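You operate a simulated robot arm through the tools that you are given. There is no shell and no other tool.

Carry out the task below with a simulated two-armed robot. There is one attempt and no reset: what you move stays moved.

## Task
Tamp the open red-label jar and stand it in the wooden tray.
Fine: in the press; the tray on the bench top, not the shelf; bring the press slide back to the middle. Set down upright: what you pick out.

The check looks at the end state, three seconds after you hand in, the way a careful person would. Anything else that was tipped, shoved, dropped, spilled or broken makes it a failure.

## Robot
Two 7-joint arms with two-finger parallel grippers on one trunk that stands fixed in place. Base frame: the origin is at the foot of the trunk, x ahead of it, y to its left, z up; the work surface is at about z = 760. Lengths are in mm, angles in rad, forces in N, time in s.
The left shoulder is at [60, 189, 1228], the right one opposite. With the tool pointing down near the work surface each hand reaches from about 100 to 600 mm from the base axis, measured 20 degrees to its own side. Payload 3.43 kg a hand.
The TCP of each hand is the grasp point between the finger pads, 30 mm short of the fingertips. In the tool frame z runs along the fingers and y along their closing line. Largest opening 94 mm; finger width 28, thickness 10; the body of the gripper, 50 by 96 mm, starts 55 mm behind the TCP.
Orientation is that of the tool frame in the base frame, as [roll, pitch, yaw] about the fixed x, y, z axes, in that order (R = Rz(yaw) Ry(pitch) Rx(roll)). With the fingers straight down and closing along the base's y, the tool's x points along the base's -x, its y along +y and its z along -z.

## Interface
- The arms move only by the tool step_arm. It takes "left_series", "right_series" or both (then of equal length, played together; a hand with none holds still); each is a list that holds one entry, the list of rows, each a list of 7 numbers: the shift along the tool's x, y, z in mm, then the turn, a rotation vector about the tool's x, y, z in rad, then the finger opening in mm, from 0 to 94. In form: [[[tx, ty, tz, wx, wy, wz, fingers], ...]]. A call has 1 to 20 rows; each row shifts and turns the commanded pose from where the row before left it, along the tool's axes as they then stand. A row lasts 0.2 s, in which the tool goes at most 50 mm and 0.15 rad; a call with a longer step from one row to the next is refused whole, and so is a gripper value outside its range. A pose out of reach is approached as far as the arm can. The call stops where the force on the tool passes 40 N (or 10 N more than at its start, if that is more) or the arm is blocked; 0.2 s more then pass. Each finger travels about 153 mm/s and halts on what it meets, pressing with about 22 N; the grip force reading is that of the motor and also rises with nothing between the fingers. The clock runs only during rows and for 0.2 s after the last one: add rows that do not move to give the fingers time. The reply holds the time, the measured pose of the TCP, the force on the tool along the base axes, the opening and the grip force, in the units named above and with some noise, with the torque about the TCP (base axes, N m) and any sound that the robot's microphone picked up.
- Cameras (640 x 400 px; columns grow to the right, rows downward): "scene" is now at [8, -7, 1766.8]; the picture's right is [-0.10, -0.99, 0.00], its down [-0.84, 0.09, -0.54] and it looks along [0.54, -0.06, -0.84] (base axes); focal length 343 px, centre (320, 200). "left" rides on the left gripper at [76, -14, -103] in its tool frame; the picture's right is [0.18, 0.98, 0.00], its down [-0.75, 0.14, -0.64] and it looks along [-0.63, 0.12, 0.77] (tool axes); focal length 243 px, centre (320, 200). "right" rides on the right gripper at [76, 14, -102] in its tool frame; the picture's right is [-0.18, 0.98, 0.00], its down [-0.75, -0.14, -0.64] and it looks along [-0.63, -0.12, 0.77] (tool axes); focal length 243 px, centre (320, 200). There is no depth. A picture from a camera that has moved, and an enlarged one, comes with that camera's place and axes in the base frame and with its lens.
- grab_frame(camera): a new picture of that camera. No time passes.
- move_column(by): slides the trunk up (or, below 0, down) by that many mm; the arms and the scene camera ride with it, the base frame stays. It gives what a move gives, with no picture.
- head_to(pan, tilt): turns the head with the scene camera to pan (to the left, within 1.501 rad either way) and tilt (down, from -0.506 to 1.204), counted from straight ahead of the robot. It gives what a move gives.
- zoom(camera, box): a new picture of the part [left, top, right, bottom] of that camera's present view, enlarged. No time passes.
- job_done(): hands the job in; it is judged then, once.

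Nothing tells you positions but the pictures and the camera data. Unless the task says otherwise, let go and move clear before handing in.

The tools are called after "Emit:" by a JSON object that holds its "name" and its "arguments". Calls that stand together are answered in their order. step_arm: Moves the arms, as the interface text tells. Its arguments: {"type":"object","properties":{"left_series":{"type":"array"},"right_series":{"type":"array"}},"required":[]} The other tools are called the same way: move_column (by) slides the trunk up or down; head_to (pan, tilt) turns the head that bears the scene camera; grab_frame (camera) takes a picture; zoom (camera, box) takes an enlarged picture of a part of a camera's view; job_done () hands the job in.

At the start:

```text
time_s: 0.0
left_position: [338.3, 87.6, 1239.2]
left_tool_rot: [-3.141, 0.0, 3.14]
left_ft_force: [0.5, -0.2, 0.2]
left_moment: [0.02, -0.01, -0.02]
left_finger_gap: 93.8
left_finger_force: 0.1
right_position: [363.4, -192.8, 1242.1]
right_tool_rot: [3.14, 0.001, -3.141]
right_ft_force: [0.0, 0.6, 0.2]
right_moment: [0.0, 0.0, 0.02]
right_finger_gap: 94.1
right_finger_force: 0.1
trunk travel left (down, up): [-900.0, 90.0]
head pan, tilt: [-0.103, 1.002]
```

scene: 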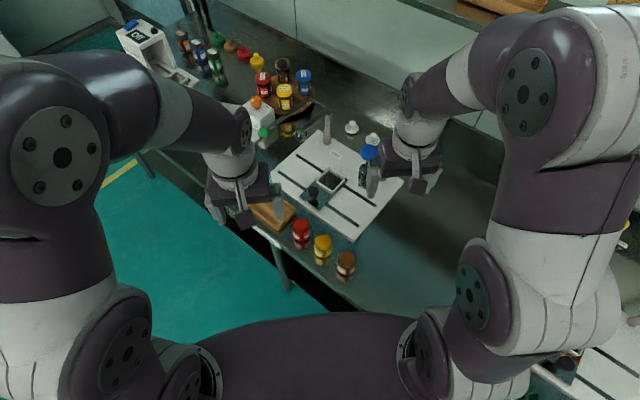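
right: 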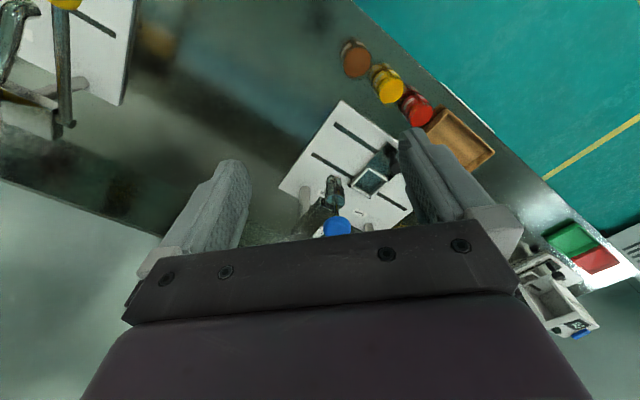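
left: 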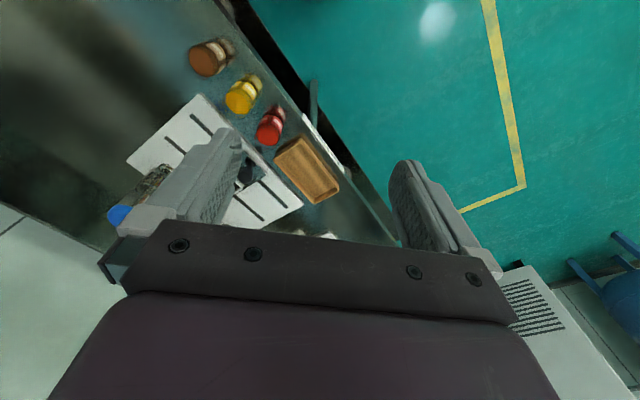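

I see a bench with a white plate (possibly the press base with a square nest), three jars near the front edge, a wooden tray, and a cluster of jars on a shelf at the back. I'll look closer before moving anything.

Emit:
{"name": "zoom", "arguments": {"camera": "scene", "box": [240, 90, 440, 290]}}

Emit:
{"name": "zoom", "arguments": {"camera": "scene", "box": [110, 0, 330, 150]}}

Emit:
{"name": "zoom", "arguments": {"camera": "scene", "box": [520, 180, 640, 400]}}

Emit:
{"name": "zoom", "arguments": {"camera": "right", "box": [260, 20, 520, 250]}}

Emit:
{"name": "zoom", "arguments": {"camera": "left", "box": [90, 20, 360, 250]}}

```text
2.00 times, centred on (340, 190) of scene
camera zoom: at [8.0, -7.0, 1766.8], right [-0.1, -0.99, 0.0], down [-0.84, 0.09, -0.54], along [0.54, -0.06, -0.84], focal length 686 px, centre (280, 220)
```

zoom: 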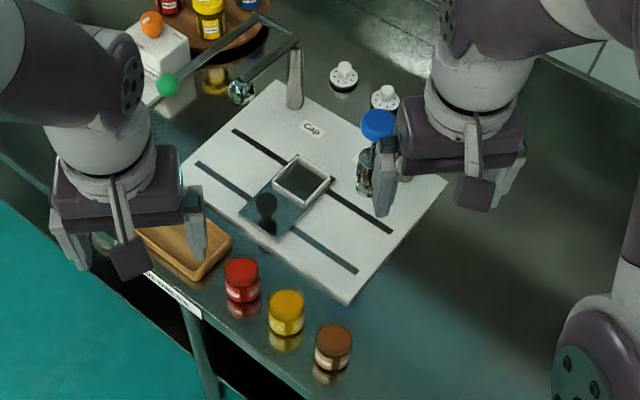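

```text
2.67 times, centred on (220, 75) of scene
camera zoom: at [8.0, -7.0, 1766.8], right [-0.1, -0.99, 0.0], down [-0.84, 0.09, -0.54], along [0.54, -0.06, -0.84], focal length 915 px, centre (587, 533)
```

zoom: 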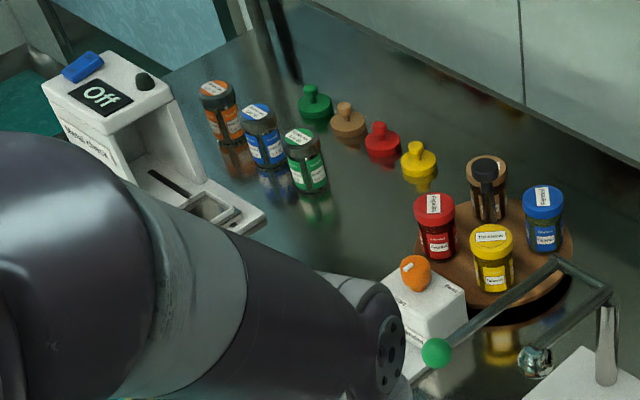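

```text
1.82 times, centred on (580, 290) of scene
camera zoom: at [8.0, -7.0, 1766.8], right [-0.1, -0.99, 0.0], down [-0.84, 0.09, -0.54], along [0.54, -0.06, -0.84], focal length 624 px, centre (-153, 36)
```

zoom: 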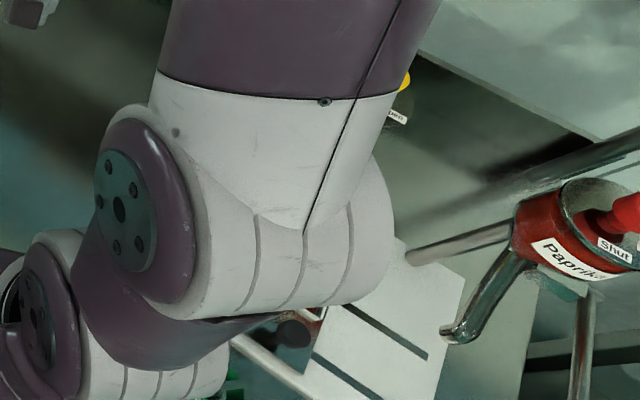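

```text
1.74 times, centred on (390, 135) of right
camera zoom: at [288.8, -179.1, 1346.1], right [0.18, 0.98, 0.0], down [0.75, -0.14, 0.64], along [0.63, -0.12, -0.77], focal length 422 px, centre (198, 313)
```

zoom: 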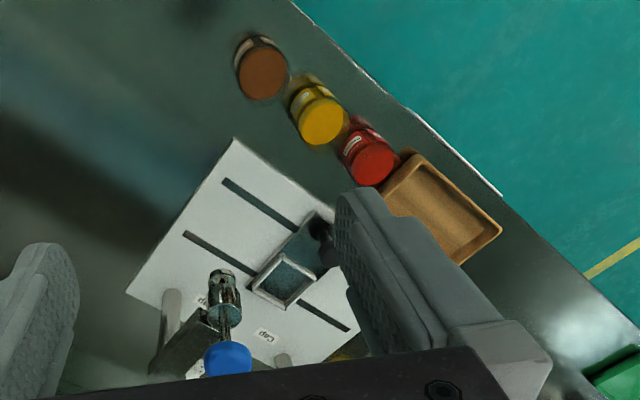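

```text
1.74 times, centred on (225, 135) of left
camera zoom: at [262.4, 73.5, 1340.2], right [-0.18, 0.98, 0.0], down [0.75, 0.14, 0.64], along [0.63, 0.12, -0.77], focal length 422 px, centre (485, 313)
```

zoom: 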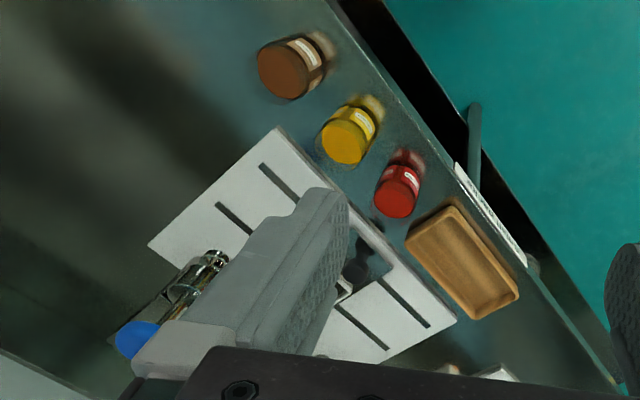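

The middle of the bench has a white-plate machine with two lever posts (one label reads "Cap"), a sliding square nest with a black knob, and there is more equipment to left and right. I'll turn the head to survey the whole area.

Emit:
{"name": "head_to", "arguments": {"pan": -0.9, "tilt": 0.8}}

Emit:
{"name": "grab_frame", "arguments": {"camera": "scene"}}

Emit:
{"name": "head_to", "arguments": {"pan": 0.8, "tilt": 0.8}}

Emit:
{"name": "grab_frame", "arguments": {"camera": "scene"}}

Emit:
{"name": "head_to", "arguments": {"pan": 0.0, "tilt": 0.5}}

Emit:
{"name": "grab_frame", "arguments": {"camera": "scene"}}

```text
time_s: 1.1
left_position: [338.5, 87.4, 1238.2]
left_tool_rot: [-3.141, -0.003, -3.142]
left_ft_force: [-0.5, -0.1, -0.2]
left_moment: [-0.01, 0.0, 0.02]
left_finger_gap: 94.0
left_finger_force: 0.0
right_position: [365.2, -193.0, 1243.1]
right_tool_rot: [-3.141, -0.001, 3.141]
right_ft_force: [0.1, -0.5, -1.5]
right_moment: [-0.01, 0.03, -0.04]
right_finger_gap: 94.2
right_finger_force: 0.1
trunk travel left (down, up): [-900.0, 90.0]
head pan, tilt: [-0.901, 0.799]
```

```text
taken
camera scene: at [-11.1, -63.0, 1782.0], right [-0.78, -0.62, 0.0], down [-0.45, 0.56, -0.7], along [0.43, -0.55, -0.72], focal length 343 px, centre (320, 200)
```

scene: 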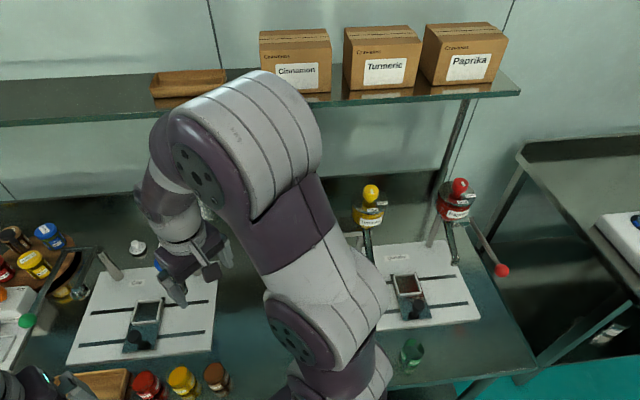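

```text
time_s: 2.9
left_position: [337.7, 87.0, 1237.3]
left_tool_rot: [3.141, 0.001, -3.142]
left_ft_force: [0.2, -0.8, -0.7]
left_moment: [0.01, 0.0, -0.01]
left_finger_gap: 94.2
left_finger_force: 0.0
right_position: [364.1, -193.1, 1241.4]
right_tool_rot: [3.141, 0.0, 3.141]
right_ft_force: [-0.1, 0.5, -0.2]
right_moment: [0.02, -0.02, -0.02]
right_finger_gap: 93.9
right_finger_force: 0.0
trunk travel left (down, up): [-900.0, 90.0]
head pan, tilt: [0.799, 0.799]
```

```text
taken
camera scene: at [-5.0, 58.0, 1782.0], right [0.72, -0.7, 0.0], down [-0.5, -0.51, -0.7], along [0.49, 0.5, -0.72], focal length 343 px, centre (320, 200)
```

scene: 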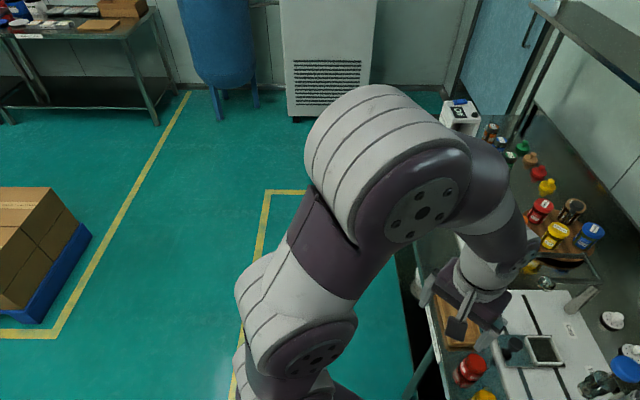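

```text
time_s: 4.0
left_position: [338.1, 87.2, 1238.9]
left_tool_rot: [3.141, 0.0, -3.141]
left_ft_force: [-0.4, 1.0, 0.2]
left_moment: [0.0, -0.01, -0.01]
left_finger_gap: 94.0
left_finger_force: 0.0
right_position: [364.1, -194.0, 1242.4]
right_tool_rot: [-3.141, 0.0, -3.142]
right_ft_force: [0.6, 0.2, 0.3]
right_moment: [-0.01, 0.01, 0.01]
right_finger_gap: 94.3
right_finger_force: 0.1
trunk travel left (down, up): [-900.0, 90.0]
head pan, tilt: [0.0, 0.499]
```

```text
taken
camera scene: at [29.7, 0.3, 1807.9], right [0.0, -1.0, 0.0], down [-0.48, 0.0, -0.88], along [0.88, 0.0, -0.48], focal length 343 px, centre (320, 200)
```

scene: 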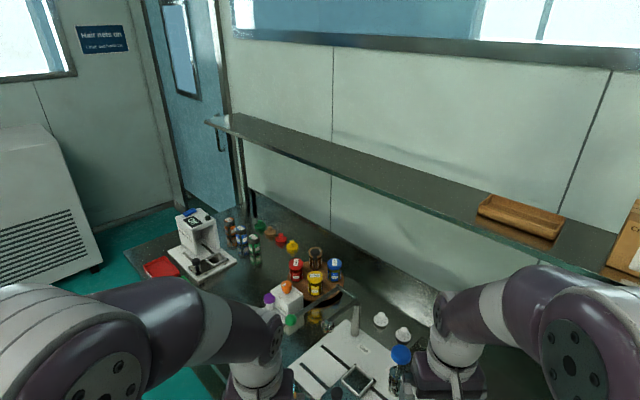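

The bench runs obliquely to me with a shelf behind (second tray there), a centre machine with lever posts, a dosing station at right, a turntable of jars at left. I'll zoom in on the jars and station labels to find the open red-label jar and the press.

Emit:
{"name": "zoom", "arguments": {"camera": "scene", "box": [220, 220, 360, 340]}}

Emit:
{"name": "zoom", "arguments": {"camera": "scene", "box": [140, 190, 280, 300]}}

Emit:
{"name": "zoom", "arguments": {"camera": "scene", "box": [260, 280, 440, 400]}}

Emit:
{"name": "head_to", "arguments": {"pan": -0.5, "tilt": 0.9}}

Emit:
{"name": "grab_frame", "arguments": {"camera": "scene"}}

Emit:
{"name": "zoom", "arguments": {"camera": "scene", "box": [60, 200, 360, 400]}}

```text
3.33 times, centred on (290, 280) of scene
camera zoom: at [29.7, 0.3, 1807.9], right [0.0, -1.0, 0.0], down [-0.48, 0.0, -0.88], along [0.88, 0.0, -0.48], focal length 1144 px, centre (420, -67)
```

zoom: 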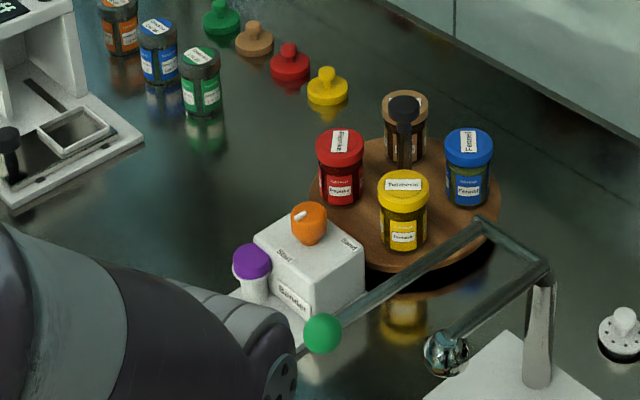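

```text
3.64 times, centred on (210, 245) of scene
camera zoom: at [29.7, 0.3, 1807.9], right [0.0, -1.0, 0.0], down [-0.48, 0.0, -0.88], along [0.88, 0.0, -0.48], focal length 1248 px, centre (720, 36)
```

zoom: 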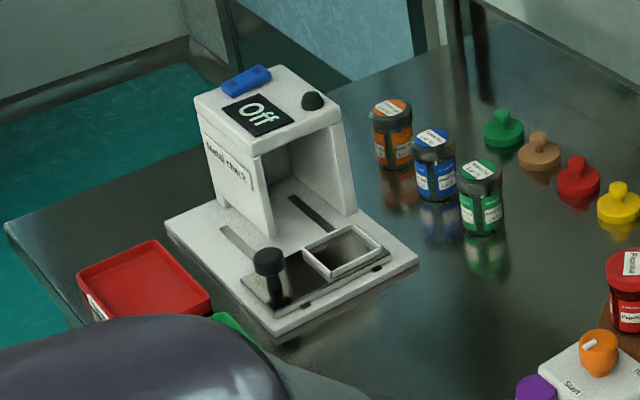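

```text
3.33 times, centred on (350, 340) of scene
camera zoom: at [29.7, 0.3, 1807.9], right [0.0, -1.0, 0.0], down [-0.48, 0.0, -0.88], along [0.88, 0.0, -0.48], focal length 1144 px, centre (220, -267)
```

zoom: 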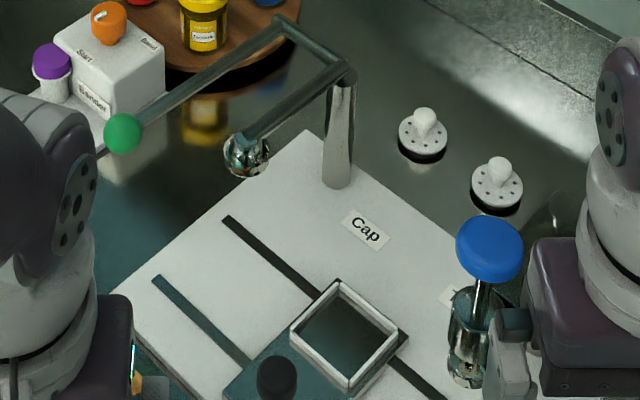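

```text
time_s: 4.9
left_position: [339.0, 87.9, 1239.4]
left_tool_rot: [-3.141, 0.0, 3.141]
left_ft_force: [0.7, -0.6, -0.3]
left_moment: [0.0, 0.04, -0.01]
left_finger_gap: 94.1
left_finger_force: 0.0
right_position: [365.3, -193.5, 1242.9]
right_tool_rot: [-3.141, 0.0, 3.141]
right_ft_force: [0.3, 0.5, -0.7]
right_moment: [0.01, 0.02, 0.0]
right_finger_gap: 93.8
right_finger_force: 0.1
trunk travel left (down, up): [-900.0, 90.0]
head pan, tilt: [-0.499, 0.901]
```

```text
taken
camera scene: at [5.0, -35.9, 1774.2], right [-0.48, -0.88, 0.0], down [-0.69, 0.37, -0.62], along [0.55, -0.3, -0.78], focal length 343 px, centre (320, 200)
```

scene: 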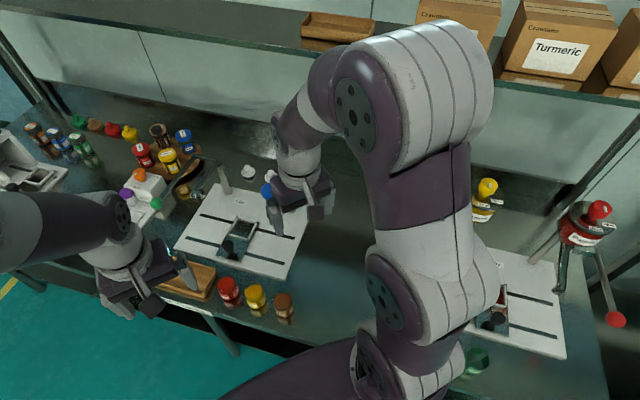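

```text
2.00 times, centred on (210, 300) of scene
camera zoom: at [5.0, -35.9, 1774.2], right [-0.48, -0.88, 0.0], down [-0.69, 0.37, -0.62], along [0.55, -0.3, -0.78], focal length 686 px, centre (540, 0)
```

zoom: 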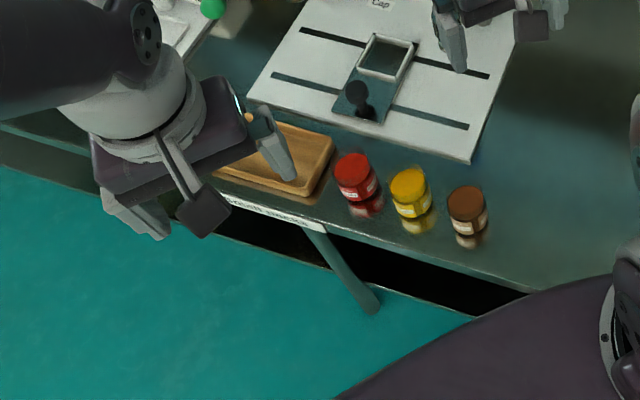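

I see the centre machine nest near (720,-125), the wooden bench tray near (612, 90), and a dosing station to my right near (90,-650) with something red-brown in its nest. I'll swing the right hand to look at that station with its camera.

Emit:
{"name": "step_arm", "arguments": {"right_series": [[[20, -20, 0, 0, 0, 0.0, 94], [20, -20, 0, 0, 0, 0.0, 94], [20, -20, 0, 0, 0, 0, 94], [20, -20, 0, 0, 0, 0, 94], [20, -20, 0, 0, 0, 0, 94], [20, -20, 0, 0, 0, 0, 94], [20, -20, 0, 0, 0, 0, 94], [20, -20, 0, 0, 0, 0, 94], [0, 0, 0, 0, 0, 0.15, 94], [0, 0, 0, 0, 0, 0.15, 94], [0, 0, 0, 0, 0, 0.15, 94], [0, 0, 0, 0, 0, 0.15, 94], [0, 0, 0, 0, 0, 0.15, 94], [0, 0, 0, 0, 0, 0.15, 94], [0, 0, 0, 0, 0, 0.15, 94], [0, 0, 0, 0, 0, 0.15, 94], [0, 0, 0, 0, 0, 0.15, 94], [0, 0, 0, 0, 0, 0.15, 94]]]}}

Emit:
{"name": "grab_frame", "arguments": {"camera": "right"}}

Emit:
{"name": "grab_frame", "arguments": {"camera": "scene"}}

```text
time_s: 8.7
left_position: [340.0, 87.5, 1238.3]
left_tool_rot: [-3.141, 0.0, 3.141]
left_ft_force: [0.2, 0.3, 0.2]
left_moment: [0.04, -0.02, 0.03]
left_finger_gap: 94.1
left_finger_force: 0.1
right_position: [205.8, -352.0, 1242.7]
right_tool_rot: [3.141, 0.0, 1.641]
right_ft_force: [-0.3, 0.0, -0.1]
right_moment: [0.02, 0.0, 0.0]
right_finger_gap: 94.2
right_finger_force: 0.0
trunk travel left (down, up): [-900.0, 90.0]
head pan, tilt: [-0.499, 0.901]
```

```text
taken
camera right: at [214.0, -276.3, 1346.3], right [0.99, -0.12, 0.0], down [-0.09, -0.76, 0.64], along [-0.07, -0.64, -0.77], focal length 243 px, centre (320, 200)
```

right: 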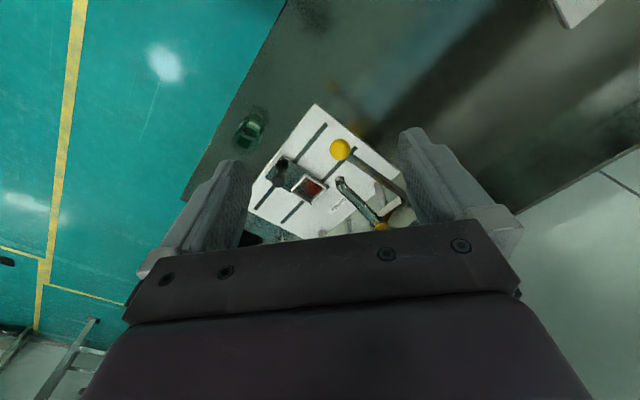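

```text
taken
camera scene: at [5.0, -36.0, 1774.1], right [-0.48, -0.88, 0.0], down [-0.69, 0.38, -0.62], along [0.55, -0.3, -0.78], focal length 343 px, centre (320, 200)
```

scene: 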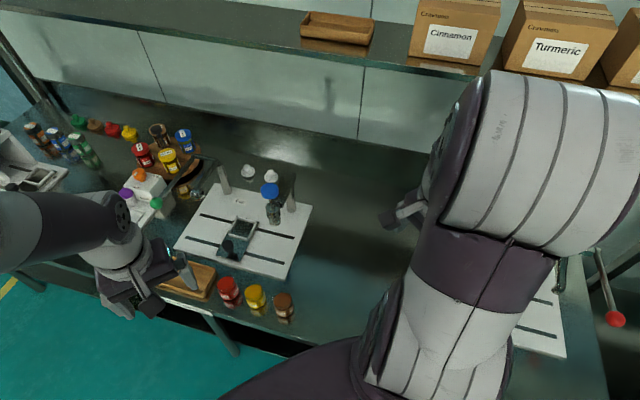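

Emit:
{"name": "zoom", "arguments": {"camera": "right", "box": [220, 90, 420, 250]}}

Emit:
{"name": "zoom", "arguments": {"camera": "scene", "box": [160, 150, 320, 250]}}

Emit:
{"name": "zoom", "arguments": {"camera": "scene", "box": [140, 230, 320, 340]}}

Emit:
{"name": "zoom", "arguments": {"camera": "scene", "box": [100, 100, 230, 220]}}

```text
2.50 times, centred on (320, 170) of right
camera zoom: at [214.0, -276.3, 1346.3], right [0.99, -0.12, 0.0], down [-0.09, -0.76, 0.64], along [-0.07, -0.64, -0.77], focal length 606 px, centre (320, 275)
```

zoom: 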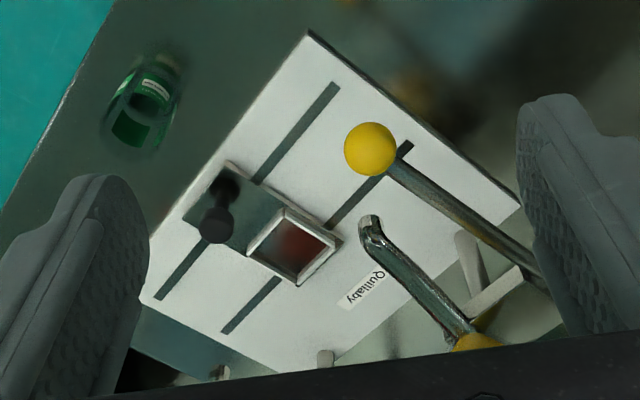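

```text
4.00 times, centred on (240, 200) of scene
camera zoom: at [5.0, -36.0, 1774.1], right [-0.48, -0.88, 0.0], down [-0.69, 0.38, -0.62], along [0.55, -0.3, -0.78], focal length 1373 px, centre (640, 200)
```

zoom: 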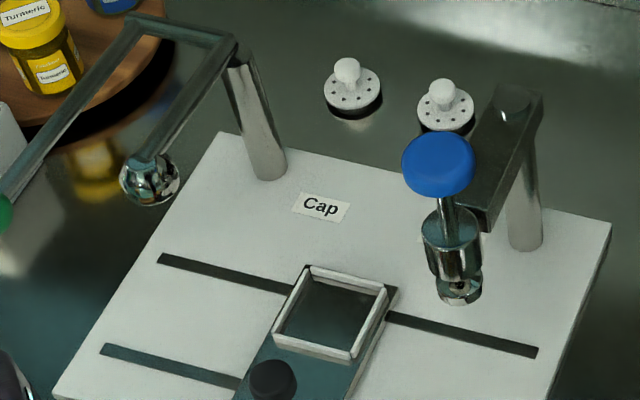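

```text
3.56 times, centred on (230, 285) of scene
camera zoom: at [5.0, -36.0, 1774.1], right [-0.48, -0.88, 0.0], down [-0.69, 0.38, -0.62], along [0.55, -0.3, -0.78], focal length 1220 px, centre (640, -102)
```

zoom: 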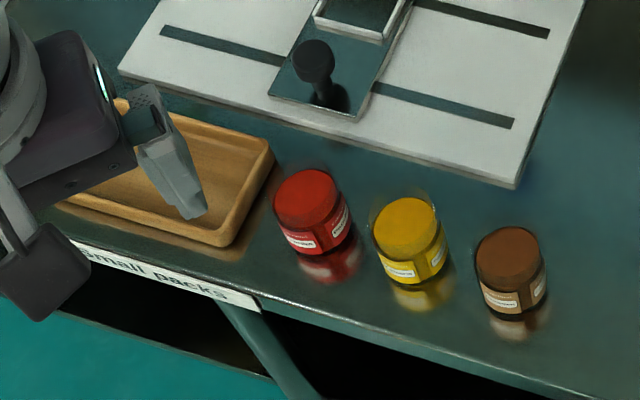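

```text
3.33 times, centred on (165, 160) of scene
camera zoom: at [5.0, -36.0, 1774.1], right [-0.48, -0.88, 0.0], down [-0.69, 0.38, -0.62], along [0.55, -0.3, -0.78], focal length 1144 px, centre (837, 333)
```

zoom: 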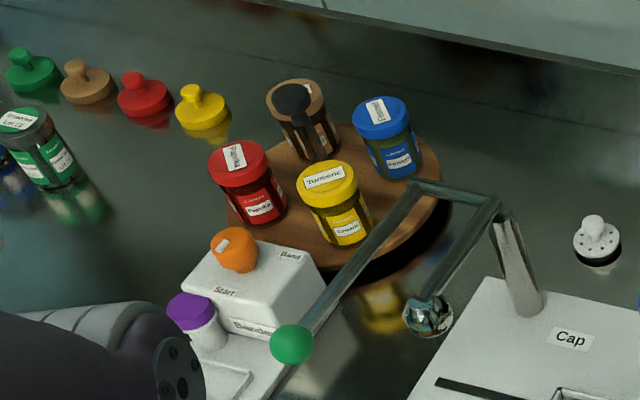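

The three front jars (red, yellow, brown) look open with powder heaped to the brim; the red one sits near (526,-5). The press has a capping lever on the left and a blue-knob plunger on the right near (627,-217), which should be the tamper. I'll bring the right hand back and use it to get closer views.

Emit:
{"name": "step_arm", "arguments": {"right_series": [[[0, 0, 0, 0, 0, -0.15, 94], [0, 0, 0, 0, 0, -0.15, 94], [0, 0, 0, 0, 0, -0.15, 94], [0, 0, 0, 0, 0, -0.15, 94], [0, 0, 0, 0, 0, -0.15, 94], [0, 0, 0, 0, 0, -0.15, 94], [0, 0, 0, 0, 0, -0.15, 94], [0, 0, 0, 0, 0, -0.15, 94], [0, 0, 0, 0, 0, -0.15, 94], [0, 0, 0, 0, 0, -0.15, 94], [0, 30, 0, 0, 0, 0, 94], [0, 30, 0, 0, 0, 0, 94], [0, 20, 0, 0, 0, 0, 94]]]}}

Emit:
{"name": "grab_frame", "arguments": {"camera": "right"}}

Emit:
{"name": "zoom", "arguments": {"camera": "right", "box": [220, 0, 520, 220]}}

```text
time_s: 11.5
left_position: [338.9, 86.4, 1238.5]
left_tool_rot: [3.141, 0.001, -3.14]
left_ft_force: [0.1, -0.5, 0.0]
left_moment: [0.03, 0.02, 0.0]
left_finger_gap: 93.9
left_finger_force: 0.1
right_position: [205.1, -272.8, 1243.9]
right_tool_rot: [-3.141, -0.001, 3.14]
right_ft_force: [0.2, -0.7, -0.3]
right_moment: [0.0, 0.0, 0.03]
right_finger_gap: 93.9
right_finger_force: 0.0
trunk travel left (down, up): [-900.0, 90.0]
head pan, tilt: [-0.499, 0.901]
```

```text
taken
camera right: at [128.4, -258.5, 1346.1], right [0.18, 0.98, 0.0], down [0.75, -0.14, 0.64], along [0.63, -0.12, -0.77], focal length 243 px, centre (320, 200)
```

right: 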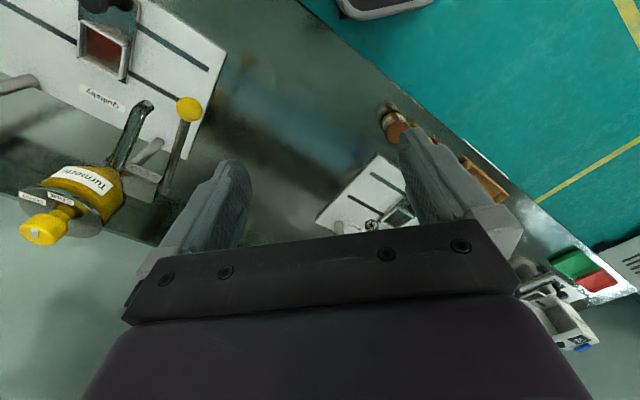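

```text
1.82 times, centred on (370, 110) of right
camera zoom: at [128.4, -258.5, 1346.1], right [0.18, 0.98, 0.0], down [0.75, -0.14, 0.64], along [0.63, -0.12, -0.77], focal length 441 px, centre (229, 364)
```

zoom: 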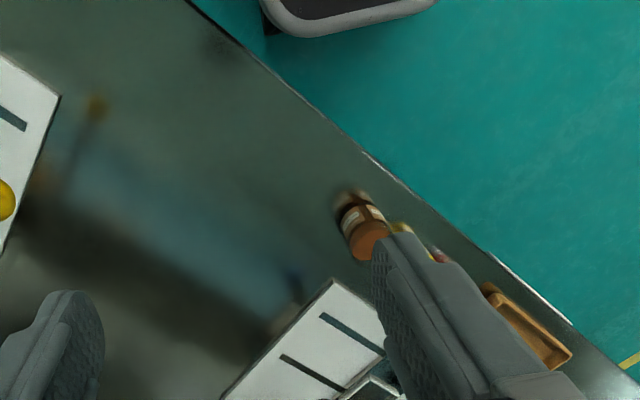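

The dosing-station nest shows only a reddish reflection, no jar. Next I lower the trunk for a closer, flatter view of the press and the front jars.

Emit:
{"name": "move_column", "arguments": {"by": -200}}

Emit:
{"name": "head_to", "arguments": {"pan": -0.15, "tilt": 0.75}}

Emit:
{"name": "grab_frame", "arguments": {"camera": "scene"}}

Emit:
{"name": "zoom", "arguments": {"camera": "scene", "box": [240, 120, 440, 245]}}

Emit:
{"name": "zoom", "arguments": {"camera": "scene", "box": [200, 200, 400, 325]}}

```text
time_s: 13.7
left_position: [337.7, 87.2, 1038.2]
left_tool_rot: [-3.141, 0.001, 3.141]
left_ft_force: [0.1, 0.3, -0.6]
left_moment: [-0.03, 0.02, 0.02]
left_finger_gap: 93.9
left_finger_force: 0.0
right_position: [205.8, -271.2, 1041.9]
right_tool_rot: [3.14, 0.0, 3.141]
right_ft_force: [0.3, 0.5, 1.3]
right_moment: [0.0, 0.01, -0.02]
right_finger_gap: 94.0
right_finger_force: 0.1
trunk travel left (down, up): [-700.0, 290.0]
head pan, tilt: [-0.499, 0.901]
```

```text
time_s: 14.5
left_position: [338.9, 86.3, 1039.6]
left_tool_rot: [3.141, -0.002, 3.141]
left_ft_force: [0.3, 2.1, 0.0]
left_moment: [-0.01, -0.02, 0.01]
left_finger_gap: 93.8
left_finger_force: 0.0
right_position: [205.4, -273.6, 1042.3]
right_tool_rot: [-3.141, -0.001, 3.141]
right_ft_force: [0.1, 1.2, 0.4]
right_moment: [0.01, -0.01, -0.03]
right_finger_gap: 94.1
right_finger_force: 0.0
trunk travel left (down, up): [-700.0, 290.0]
head pan, tilt: [-0.15, 0.75]
```

```text
taken
camera scene: at [20.6, -12.3, 1586.0], right [-0.15, -0.99, 0.0], down [-0.67, 0.1, -0.73], along [0.72, -0.11, -0.68], focal length 343 px, centre (320, 200)
```

scene: 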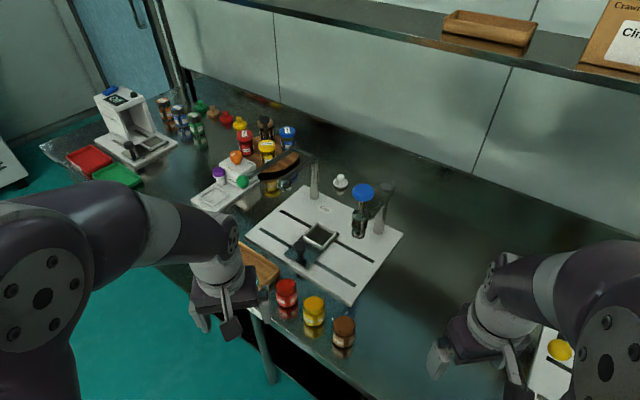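

```text
3.20 times, centred on (340, 182) of scene
camera zoom: at [20.6, -12.3, 1586.0], right [-0.15, -0.99, 0.0], down [-0.67, 0.1, -0.73], along [0.72, -0.11, -0.68], focal length 1098 px, centre (256, 256)
```

zoom: 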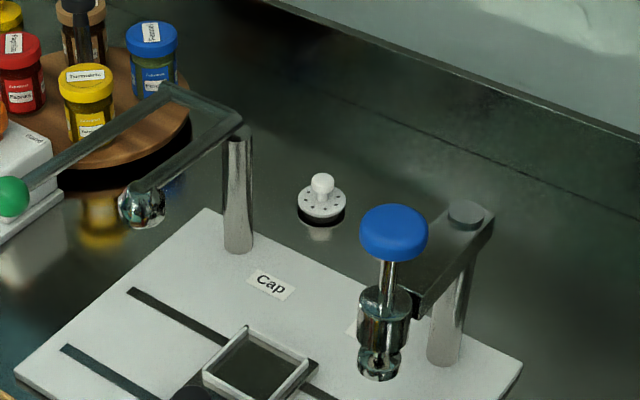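

```text
3.20 times, centred on (300, 262) of scene
camera zoom: at [20.6, -12.3, 1586.0], right [-0.15, -0.99, 0.0], down [-0.67, 0.1, -0.73], along [0.72, -0.11, -0.68], focal length 1098 px, centre (384, 0)
```

zoom: 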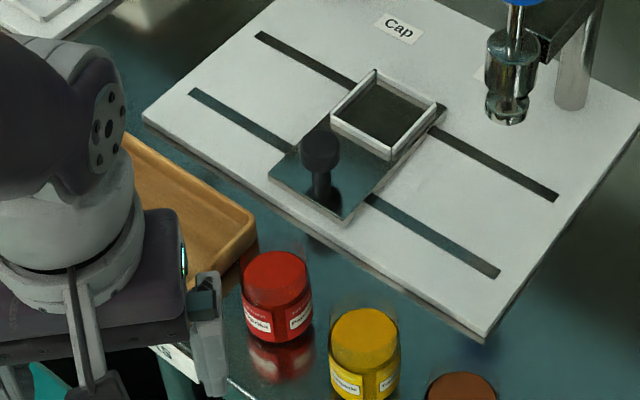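

The press: nest at about (708,-120), tamper axis at about (620,-208) with its foot near z≈872 and knob near z≈1030, so the slide moves ~124 mm toward me-right to reach it. I'll zoom in hard on the red jar and the press to check the details.

Emit:
{"name": "zoom", "arguments": {"camera": "scene", "box": [265, 265, 365, 355]}}

Emit:
{"name": "zoom", "arguments": {"camera": "scene", "box": [280, 215, 350, 275]}}

Emit:
{"name": "zoom", "arguments": {"camera": "scene", "box": [335, 175, 405, 255]}}

Emit:
{"name": "zoom", "arguments": {"camera": "left", "box": [100, 0, 420, 230]}}

Emit:
{"name": "grab_frame", "arguments": {"camera": "right"}}

```text
4.44 times, centred on (315, 310) of scene
camera zoom: at [20.6, -12.3, 1586.0], right [-0.15, -0.99, 0.0], down [-0.67, 0.1, -0.73], along [0.72, -0.11, -0.68], focal length 1525 px, centre (342, -289)
```

zoom: 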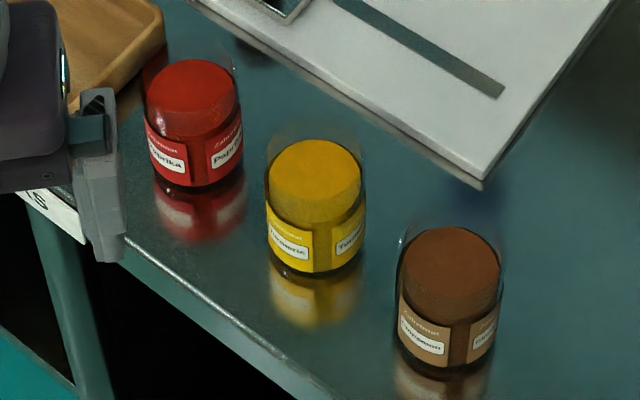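

```text
6.67 times, centred on (315, 245) of scene
camera zoom: at [20.6, -12.3, 1586.0], right [-0.15, -0.99, 0.0], down [-0.67, 0.1, -0.73], along [0.72, -0.11, -0.68], focal length 2288 px, centre (353, -100)
```

zoom: 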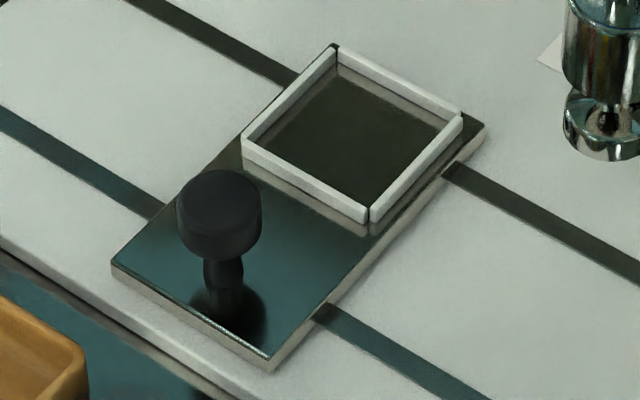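

```text
5.00 times, centred on (370, 215) of scene
camera zoom: at [20.6, -12.3, 1586.0], right [-0.15, -0.99, 0.0], down [-0.67, 0.1, -0.73], along [0.72, -0.11, -0.68], focal length 1716 px, centre (70, 125)
```

zoom: 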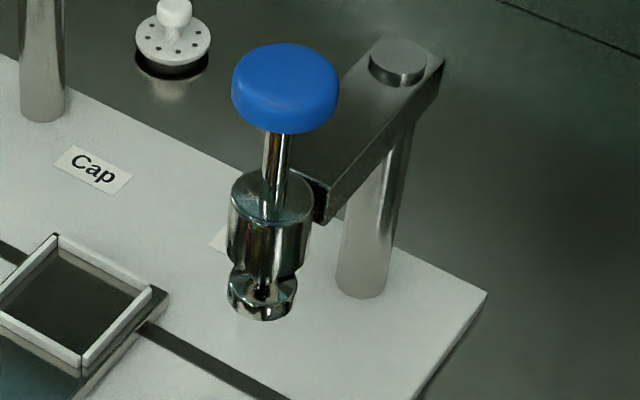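

```text
1.74 times, centred on (260, 115) of left
camera zoom: at [262.4, 73.5, 1140.2], right [-0.18, 0.98, 0.0], down [0.75, 0.14, 0.64], along [0.63, 0.12, -0.77], focal length 422 px, centre (424, 348)
```

zoom: 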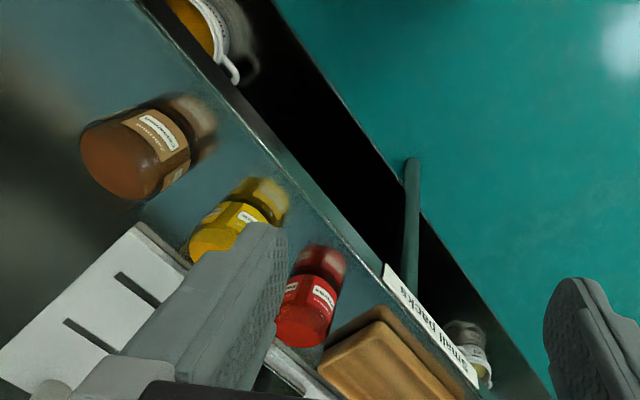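

```text
taken
camera right: at [128.4, -258.6, 1146.2], right [0.18, 0.98, 0.0], down [0.75, -0.14, 0.64], along [0.63, -0.12, -0.77], focal length 243 px, centre (320, 200)
```

right: 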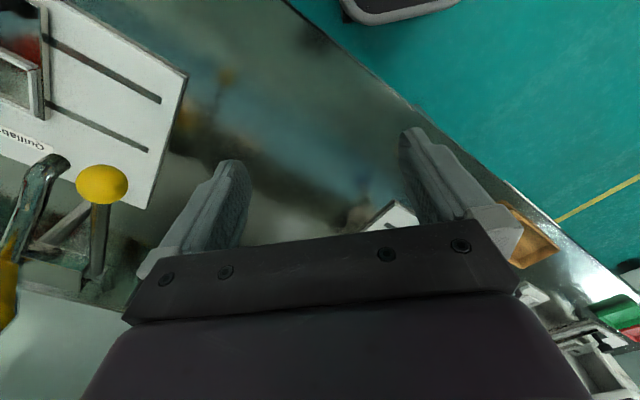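

The red jar is clearly open glass labelled "Paprika" with loose powder. The dosing lever's yellow ball at about (227,-489,957) is close to my right elbow, so I'll look there before moving the right arm again.

Emit:
{"name": "head_to", "arguments": {"pan": -1.0, "tilt": 1.0}}

Emit:
{"name": "grab_frame", "arguments": {"camera": "scene"}}

```text
time_s: 15.7
left_position: [339.1, 86.8, 1039.5]
left_tool_rot: [3.141, 0.0, -3.14]
left_ft_force: [-1.1, 0.9, 0.7]
left_moment: [0.02, -0.03, -0.02]
left_finger_gap: 93.8
left_finger_force: 0.0
right_position: [205.0, -272.3, 1043.1]
right_tool_rot: [3.141, 0.0, 3.141]
right_ft_force: [-0.3, 0.6, 0.7]
right_moment: [0.0, 0.0, 0.01]
right_finger_gap: 94.5
right_finger_force: 0.1
trunk travel left (down, up): [-700.0, 290.0]
head pan, tilt: [-1.0, 1.0]
```

```text
taken
camera scene: at [-23.7, -58.4, 1566.9], right [-0.84, -0.54, 0.0], down [-0.46, 0.71, -0.54], along [0.29, -0.45, -0.84], focal length 343 px, centre (320, 200)
```

scene: 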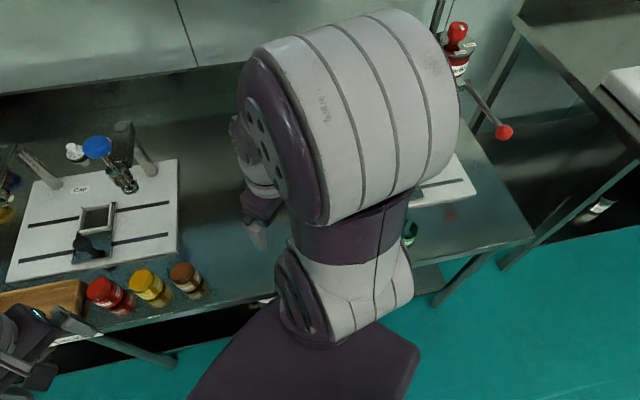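

The right elbow is well above the dosing lever ball, so there is room. I'll park the left arm out to the left, bring the right hand to above the front jars, then tilt it forward so I can test how far it reaches.

Emit:
{"name": "step_arm", "arguments": {"left_series": [[[10, 30, 0, 0, 0, 0, 94], [10, 30, 0, 0, 0, 0, 94], [10, 30, 0, 0, 0, 0, 94], [10, 30, 0, 0, 0, 0, 94], [10, 30, 0, 0, 0, 0, 94], [10, 30, 0, 0, 0, 0, 94], [0, 0, 0, 0, 0, 0, 94], [0, 0, 0, 0, 0, 0, 94], [0, 0, 0, 0, 0, 0, 94], [0, 0, 0, 0, 0, 0, 94], [0, 0, 0, 0, 0, 0, 94], [0, 0, 0, 0, 0, 0, 94], [0, 0, 0, 0, 0, 0, 94]]], "right_series": [[[-30, 20, 0, 0, 0, 0, 94], [-30, 20, 0, 0, 0, 0, 94], [-30, 20, 0, 0, 0, 0, 94], [-30, 20, 0, 0, 0, 0, 94], [-30, 20, 0, 0, 0, 0, 94], [-30, 20, 0, 0, 0, 0, 94], [-30, 20, 0, 0, 0, 0, 94], [-30, 20, 0, 0, 0, 0, 94], [0, 0, 0, 0, -0.15, 0, 94], [0, 0, 0, 0, -0.15, 0, 94], [0, 0, 0, 0, -0.15, 0, 94], [0, 0, 0, 0, -0.15, 0, 94], [0, 0, 0, 0, 0, 0, 94]]]}}

Emit:
{"name": "grab_frame", "arguments": {"camera": "right"}}

Emit:
{"name": "head_to", "arguments": {"pan": -0.15, "tilt": 0.75}}

Emit:
{"name": "grab_frame", "arguments": {"camera": "scene"}}

```text
time_s: 18.5
left_position: [281.5, 267.7, 1037.7]
left_tool_rot: [3.141, -0.002, -3.141]
left_ft_force: [0.2, 0.0, -0.6]
left_moment: [0.02, 0.02, 0.01]
left_finger_gap: 93.8
left_finger_force: 0.0
right_position: [444.1, -112.5, 1042.6]
right_tool_rot: [3.141, 0.6, 3.141]
right_ft_force: [-0.6, -0.5, 0.6]
right_moment: [-0.02, 0.03, 0.01]
right_finger_gap: 93.8
right_finger_force: 0.0
trunk travel left (down, up): [-700.0, 290.0]
head pan, tilt: [-1.0, 1.0]
```

```text
taken
camera right: at [324.7, -97.8, 1085.1], right [0.15, 0.98, 0.1], down [0.26, -0.14, 0.96], along [0.95, -0.12, -0.28], focal length 243 px, centre (320, 200)
```

right: 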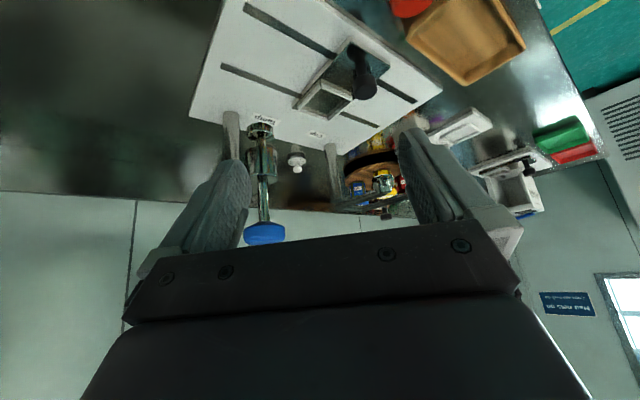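

```text
time_s: 19.7
left_position: [278.5, 267.8, 1038.4]
left_tool_rot: [-3.141, 0.001, 3.141]
left_ft_force: [0.5, -0.1, 0.8]
left_moment: [-0.02, -0.01, 0.02]
left_finger_gap: 94.2
left_finger_force: 0.1
right_position: [444.1, -111.4, 1042.5]
right_tool_rot: [-3.142, 0.598, -3.141]
right_ft_force: [0.4, -0.2, -0.4]
right_moment: [0.03, 0.0, 0.02]
right_finger_gap: 94.0
right_finger_force: 0.0
trunk travel left (down, up): [-700.0, 290.0]
head pan, tilt: [-0.15, 0.75]
```

```text
taken
camera scene: at [20.6, -12.2, 1586.0], right [-0.15, -0.99, 0.0], down [-0.67, 0.1, -0.73], along [0.72, -0.11, -0.68], focal length 343 px, centre (320, 200)
```

scene: 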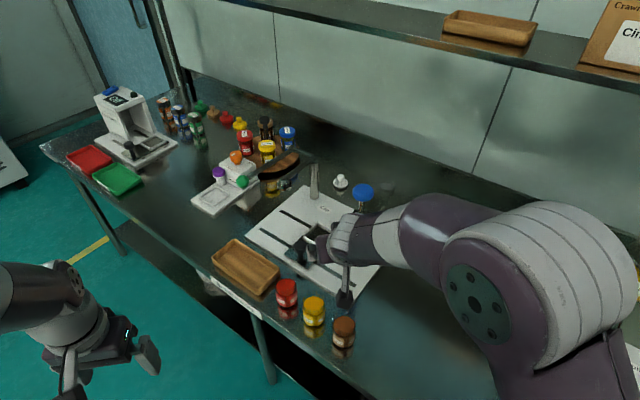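

The forward tilt works and the hand camera now sees the press from a low angle. I'll zoom to read the label near the blue-knob plunger and get a better triangulation of the press and tray.

Emit:
{"name": "zoom", "arguments": {"camera": "right", "box": [180, 0, 460, 190]}}

Emit:
{"name": "zoom", "arguments": {"camera": "right", "box": [220, 100, 340, 250]}}

Emit:
{"name": "zoom", "arguments": {"camera": "scene", "box": [190, 220, 330, 330]}}

```text
2.11 times, centred on (320, 95) of right
camera zoom: at [323.7, -98.3, 1085.4], right [0.15, 0.98, 0.1], down [0.26, -0.14, 0.96], along [0.95, -0.12, -0.28], focal length 511 px, centre (320, 421)
```

zoom: 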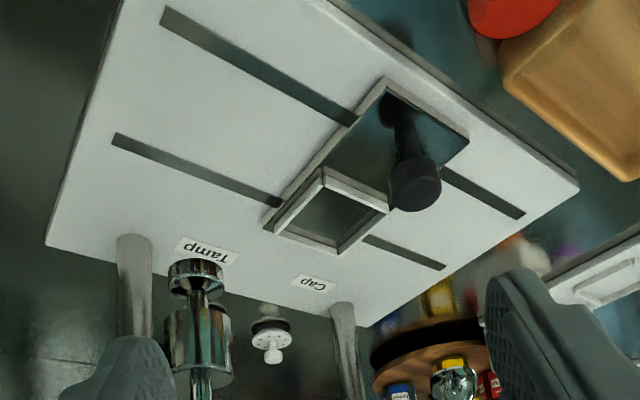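

```text
2.67 times, centred on (280, 175) of right
camera zoom: at [323.7, -98.3, 1085.4], right [0.15, 0.98, 0.1], down [0.26, -0.14, 0.96], along [0.95, -0.12, -0.28], focal length 647 px, centre (427, 267)
```

zoom: 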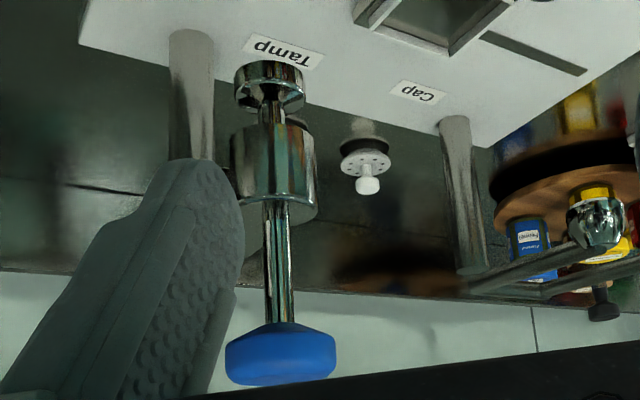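

```text
3.64 times, centred on (260, 275) of scene
camera zoom: at [20.6, -12.2, 1586.0], right [-0.15, -0.99, 0.0], down [-0.67, 0.1, -0.73], along [0.72, -0.11, -0.68], focal length 1248 px, centre (538, -73)
```

zoom: 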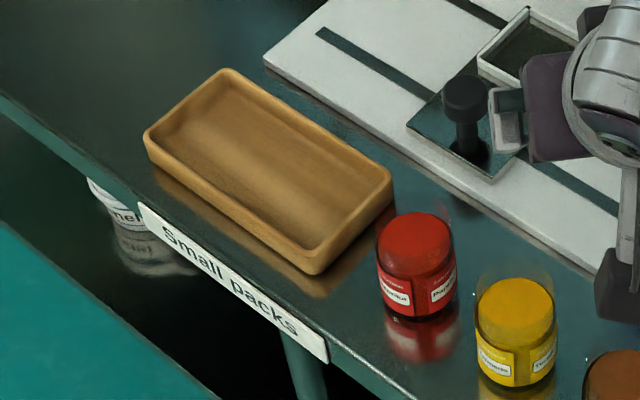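

"Tamp" is the station with the blue-knob plunger, confirmed. Now I'll test reach toward the nest at a safe height (z≈920) with the 0.6 rad tilt, keeping clear of the tamper knob.

Emit:
{"name": "step_arm", "arguments": {"right_series": [[[17.2, 0, 25.2, 0, 0, 0, 94], [17.2, 0, 25.2, 0, 0, 0, 94], [17.2, 0, 25.2, 0, 0, 0, 94], [17.2, 0, 25.2, 0, 0, 0, 94], [-33, 0, 22.6, 0, 0, 0, 94], [-33, 0, 22.6, 0, 0, 0, 94], [-33, 0, 22.6, 0, 0, 0, 94], [-33, 0, 22.6, 0, 0, 0, 94], [-33, 0, 22.6, 0, 0, 0, 94], [-16.5, 0, 11.3, 0, 0, 0, 94], [0, 0, 0, 0, 0, 0, 94]]]}}

Emit:
{"name": "grab_frame", "arguments": {"camera": "right"}}

Emit:
{"name": "grab_frame", "arguments": {"camera": "scene"}}

```text
time_s: 22.1
left_position: [280.1, 265.5, 1037.9]
left_tool_rot: [3.141, 0.001, 3.142]
left_ft_force: [-0.3, -1.0, 0.6]
left_moment: [0.01, 0.02, -0.03]
left_finger_gap: 93.9
left_finger_force: 0.0
right_position: [666.5, -112.8, 920.1]
right_tool_rot: [-3.14, 0.6, -3.141]
right_ft_force: [0.8, -0.2, 0.2]
right_moment: [-0.03, -0.03, 0.01]
right_finger_gap: 94.1
right_finger_force: 0.1
trunk travel left (down, up): [-700.0, 290.0]
head pan, tilt: [-0.15, 0.75]
```

```text
taken
camera right: at [544.7, -98.6, 963.6], right [0.15, 0.98, 0.1], down [0.26, -0.14, 0.96], along [0.95, -0.12, -0.28], focal length 243 px, centre (320, 200)
```

right: 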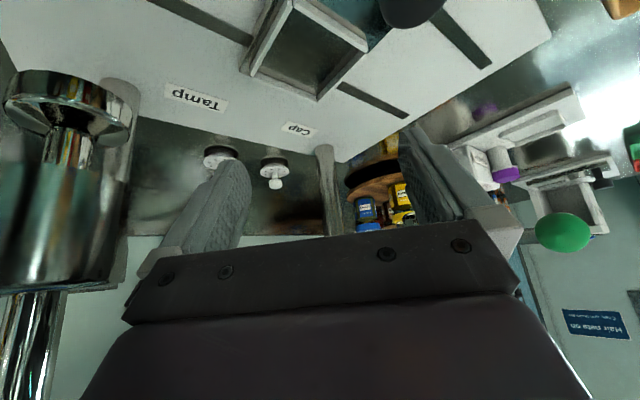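

```text
taken
camera scene: at [20.4, -12.1, 1586.0], right [-0.15, -0.99, 0.0], down [-0.67, 0.1, -0.73], along [0.72, -0.11, -0.68], focal length 343 px, centre (320, 200)
```

scene: 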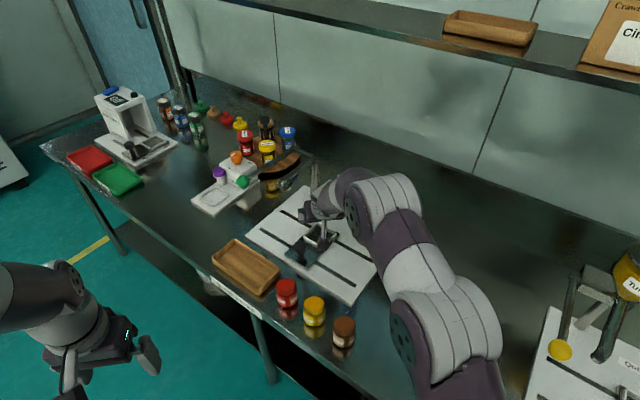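

The arm reaches (666,-113,920) comfortably with the tilt. I'll zoom with the hand camera to locate the nest accurately.

Emit:
{"name": "zoom", "arguments": {"camera": "right", "box": [200, 0, 440, 150]}}

Emit:
{"name": "zoom", "arguments": {"camera": "right", "box": [0, 40, 240, 300]}}

Emit:
{"name": "zoom", "arguments": {"camera": "scene", "box": [280, 165, 380, 265]}}

```text
2.67 times, centred on (320, 75) of right
camera zoom: at [544.7, -98.6, 963.6], right [0.15, 0.98, 0.1], down [0.26, -0.14, 0.96], along [0.95, -0.12, -0.28], focal length 647 px, centre (320, 533)
```

zoom: 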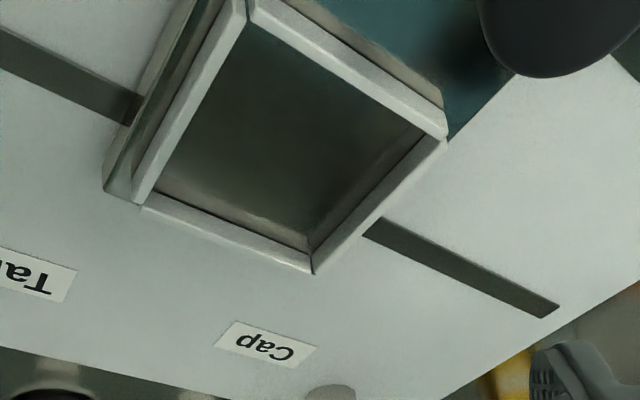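

```text
1.54 times, centred on (120, 170) of right
camera zoom: at [544.7, -98.6, 963.6], right [0.15, 0.98, 0.1], down [0.26, -0.14, 0.96], along [0.95, -0.12, -0.28], focal length 373 px, centre (628, 246)
```

zoom: 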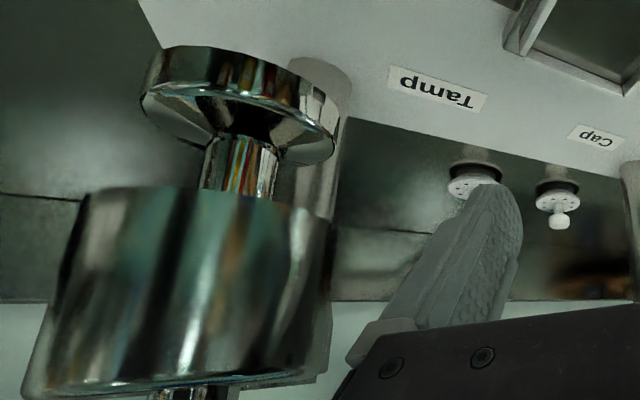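

```text
4.00 times, centred on (330, 215) of scene
camera zoom: at [20.4, -12.1, 1586.0], right [-0.15, -0.99, 0.0], down [-0.67, 0.1, -0.73], along [0.72, -0.11, -0.68], focal length 1373 px, centre (280, 140)
```

zoom: 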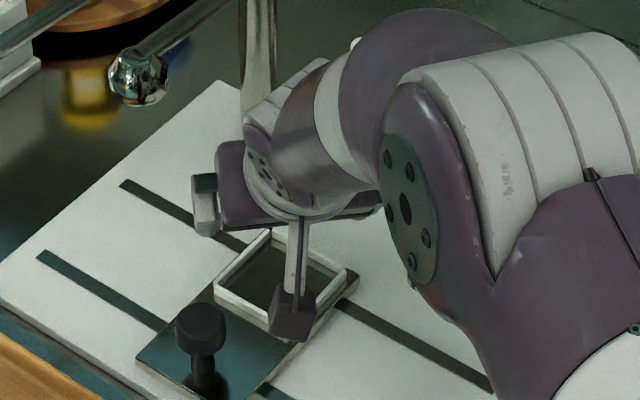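

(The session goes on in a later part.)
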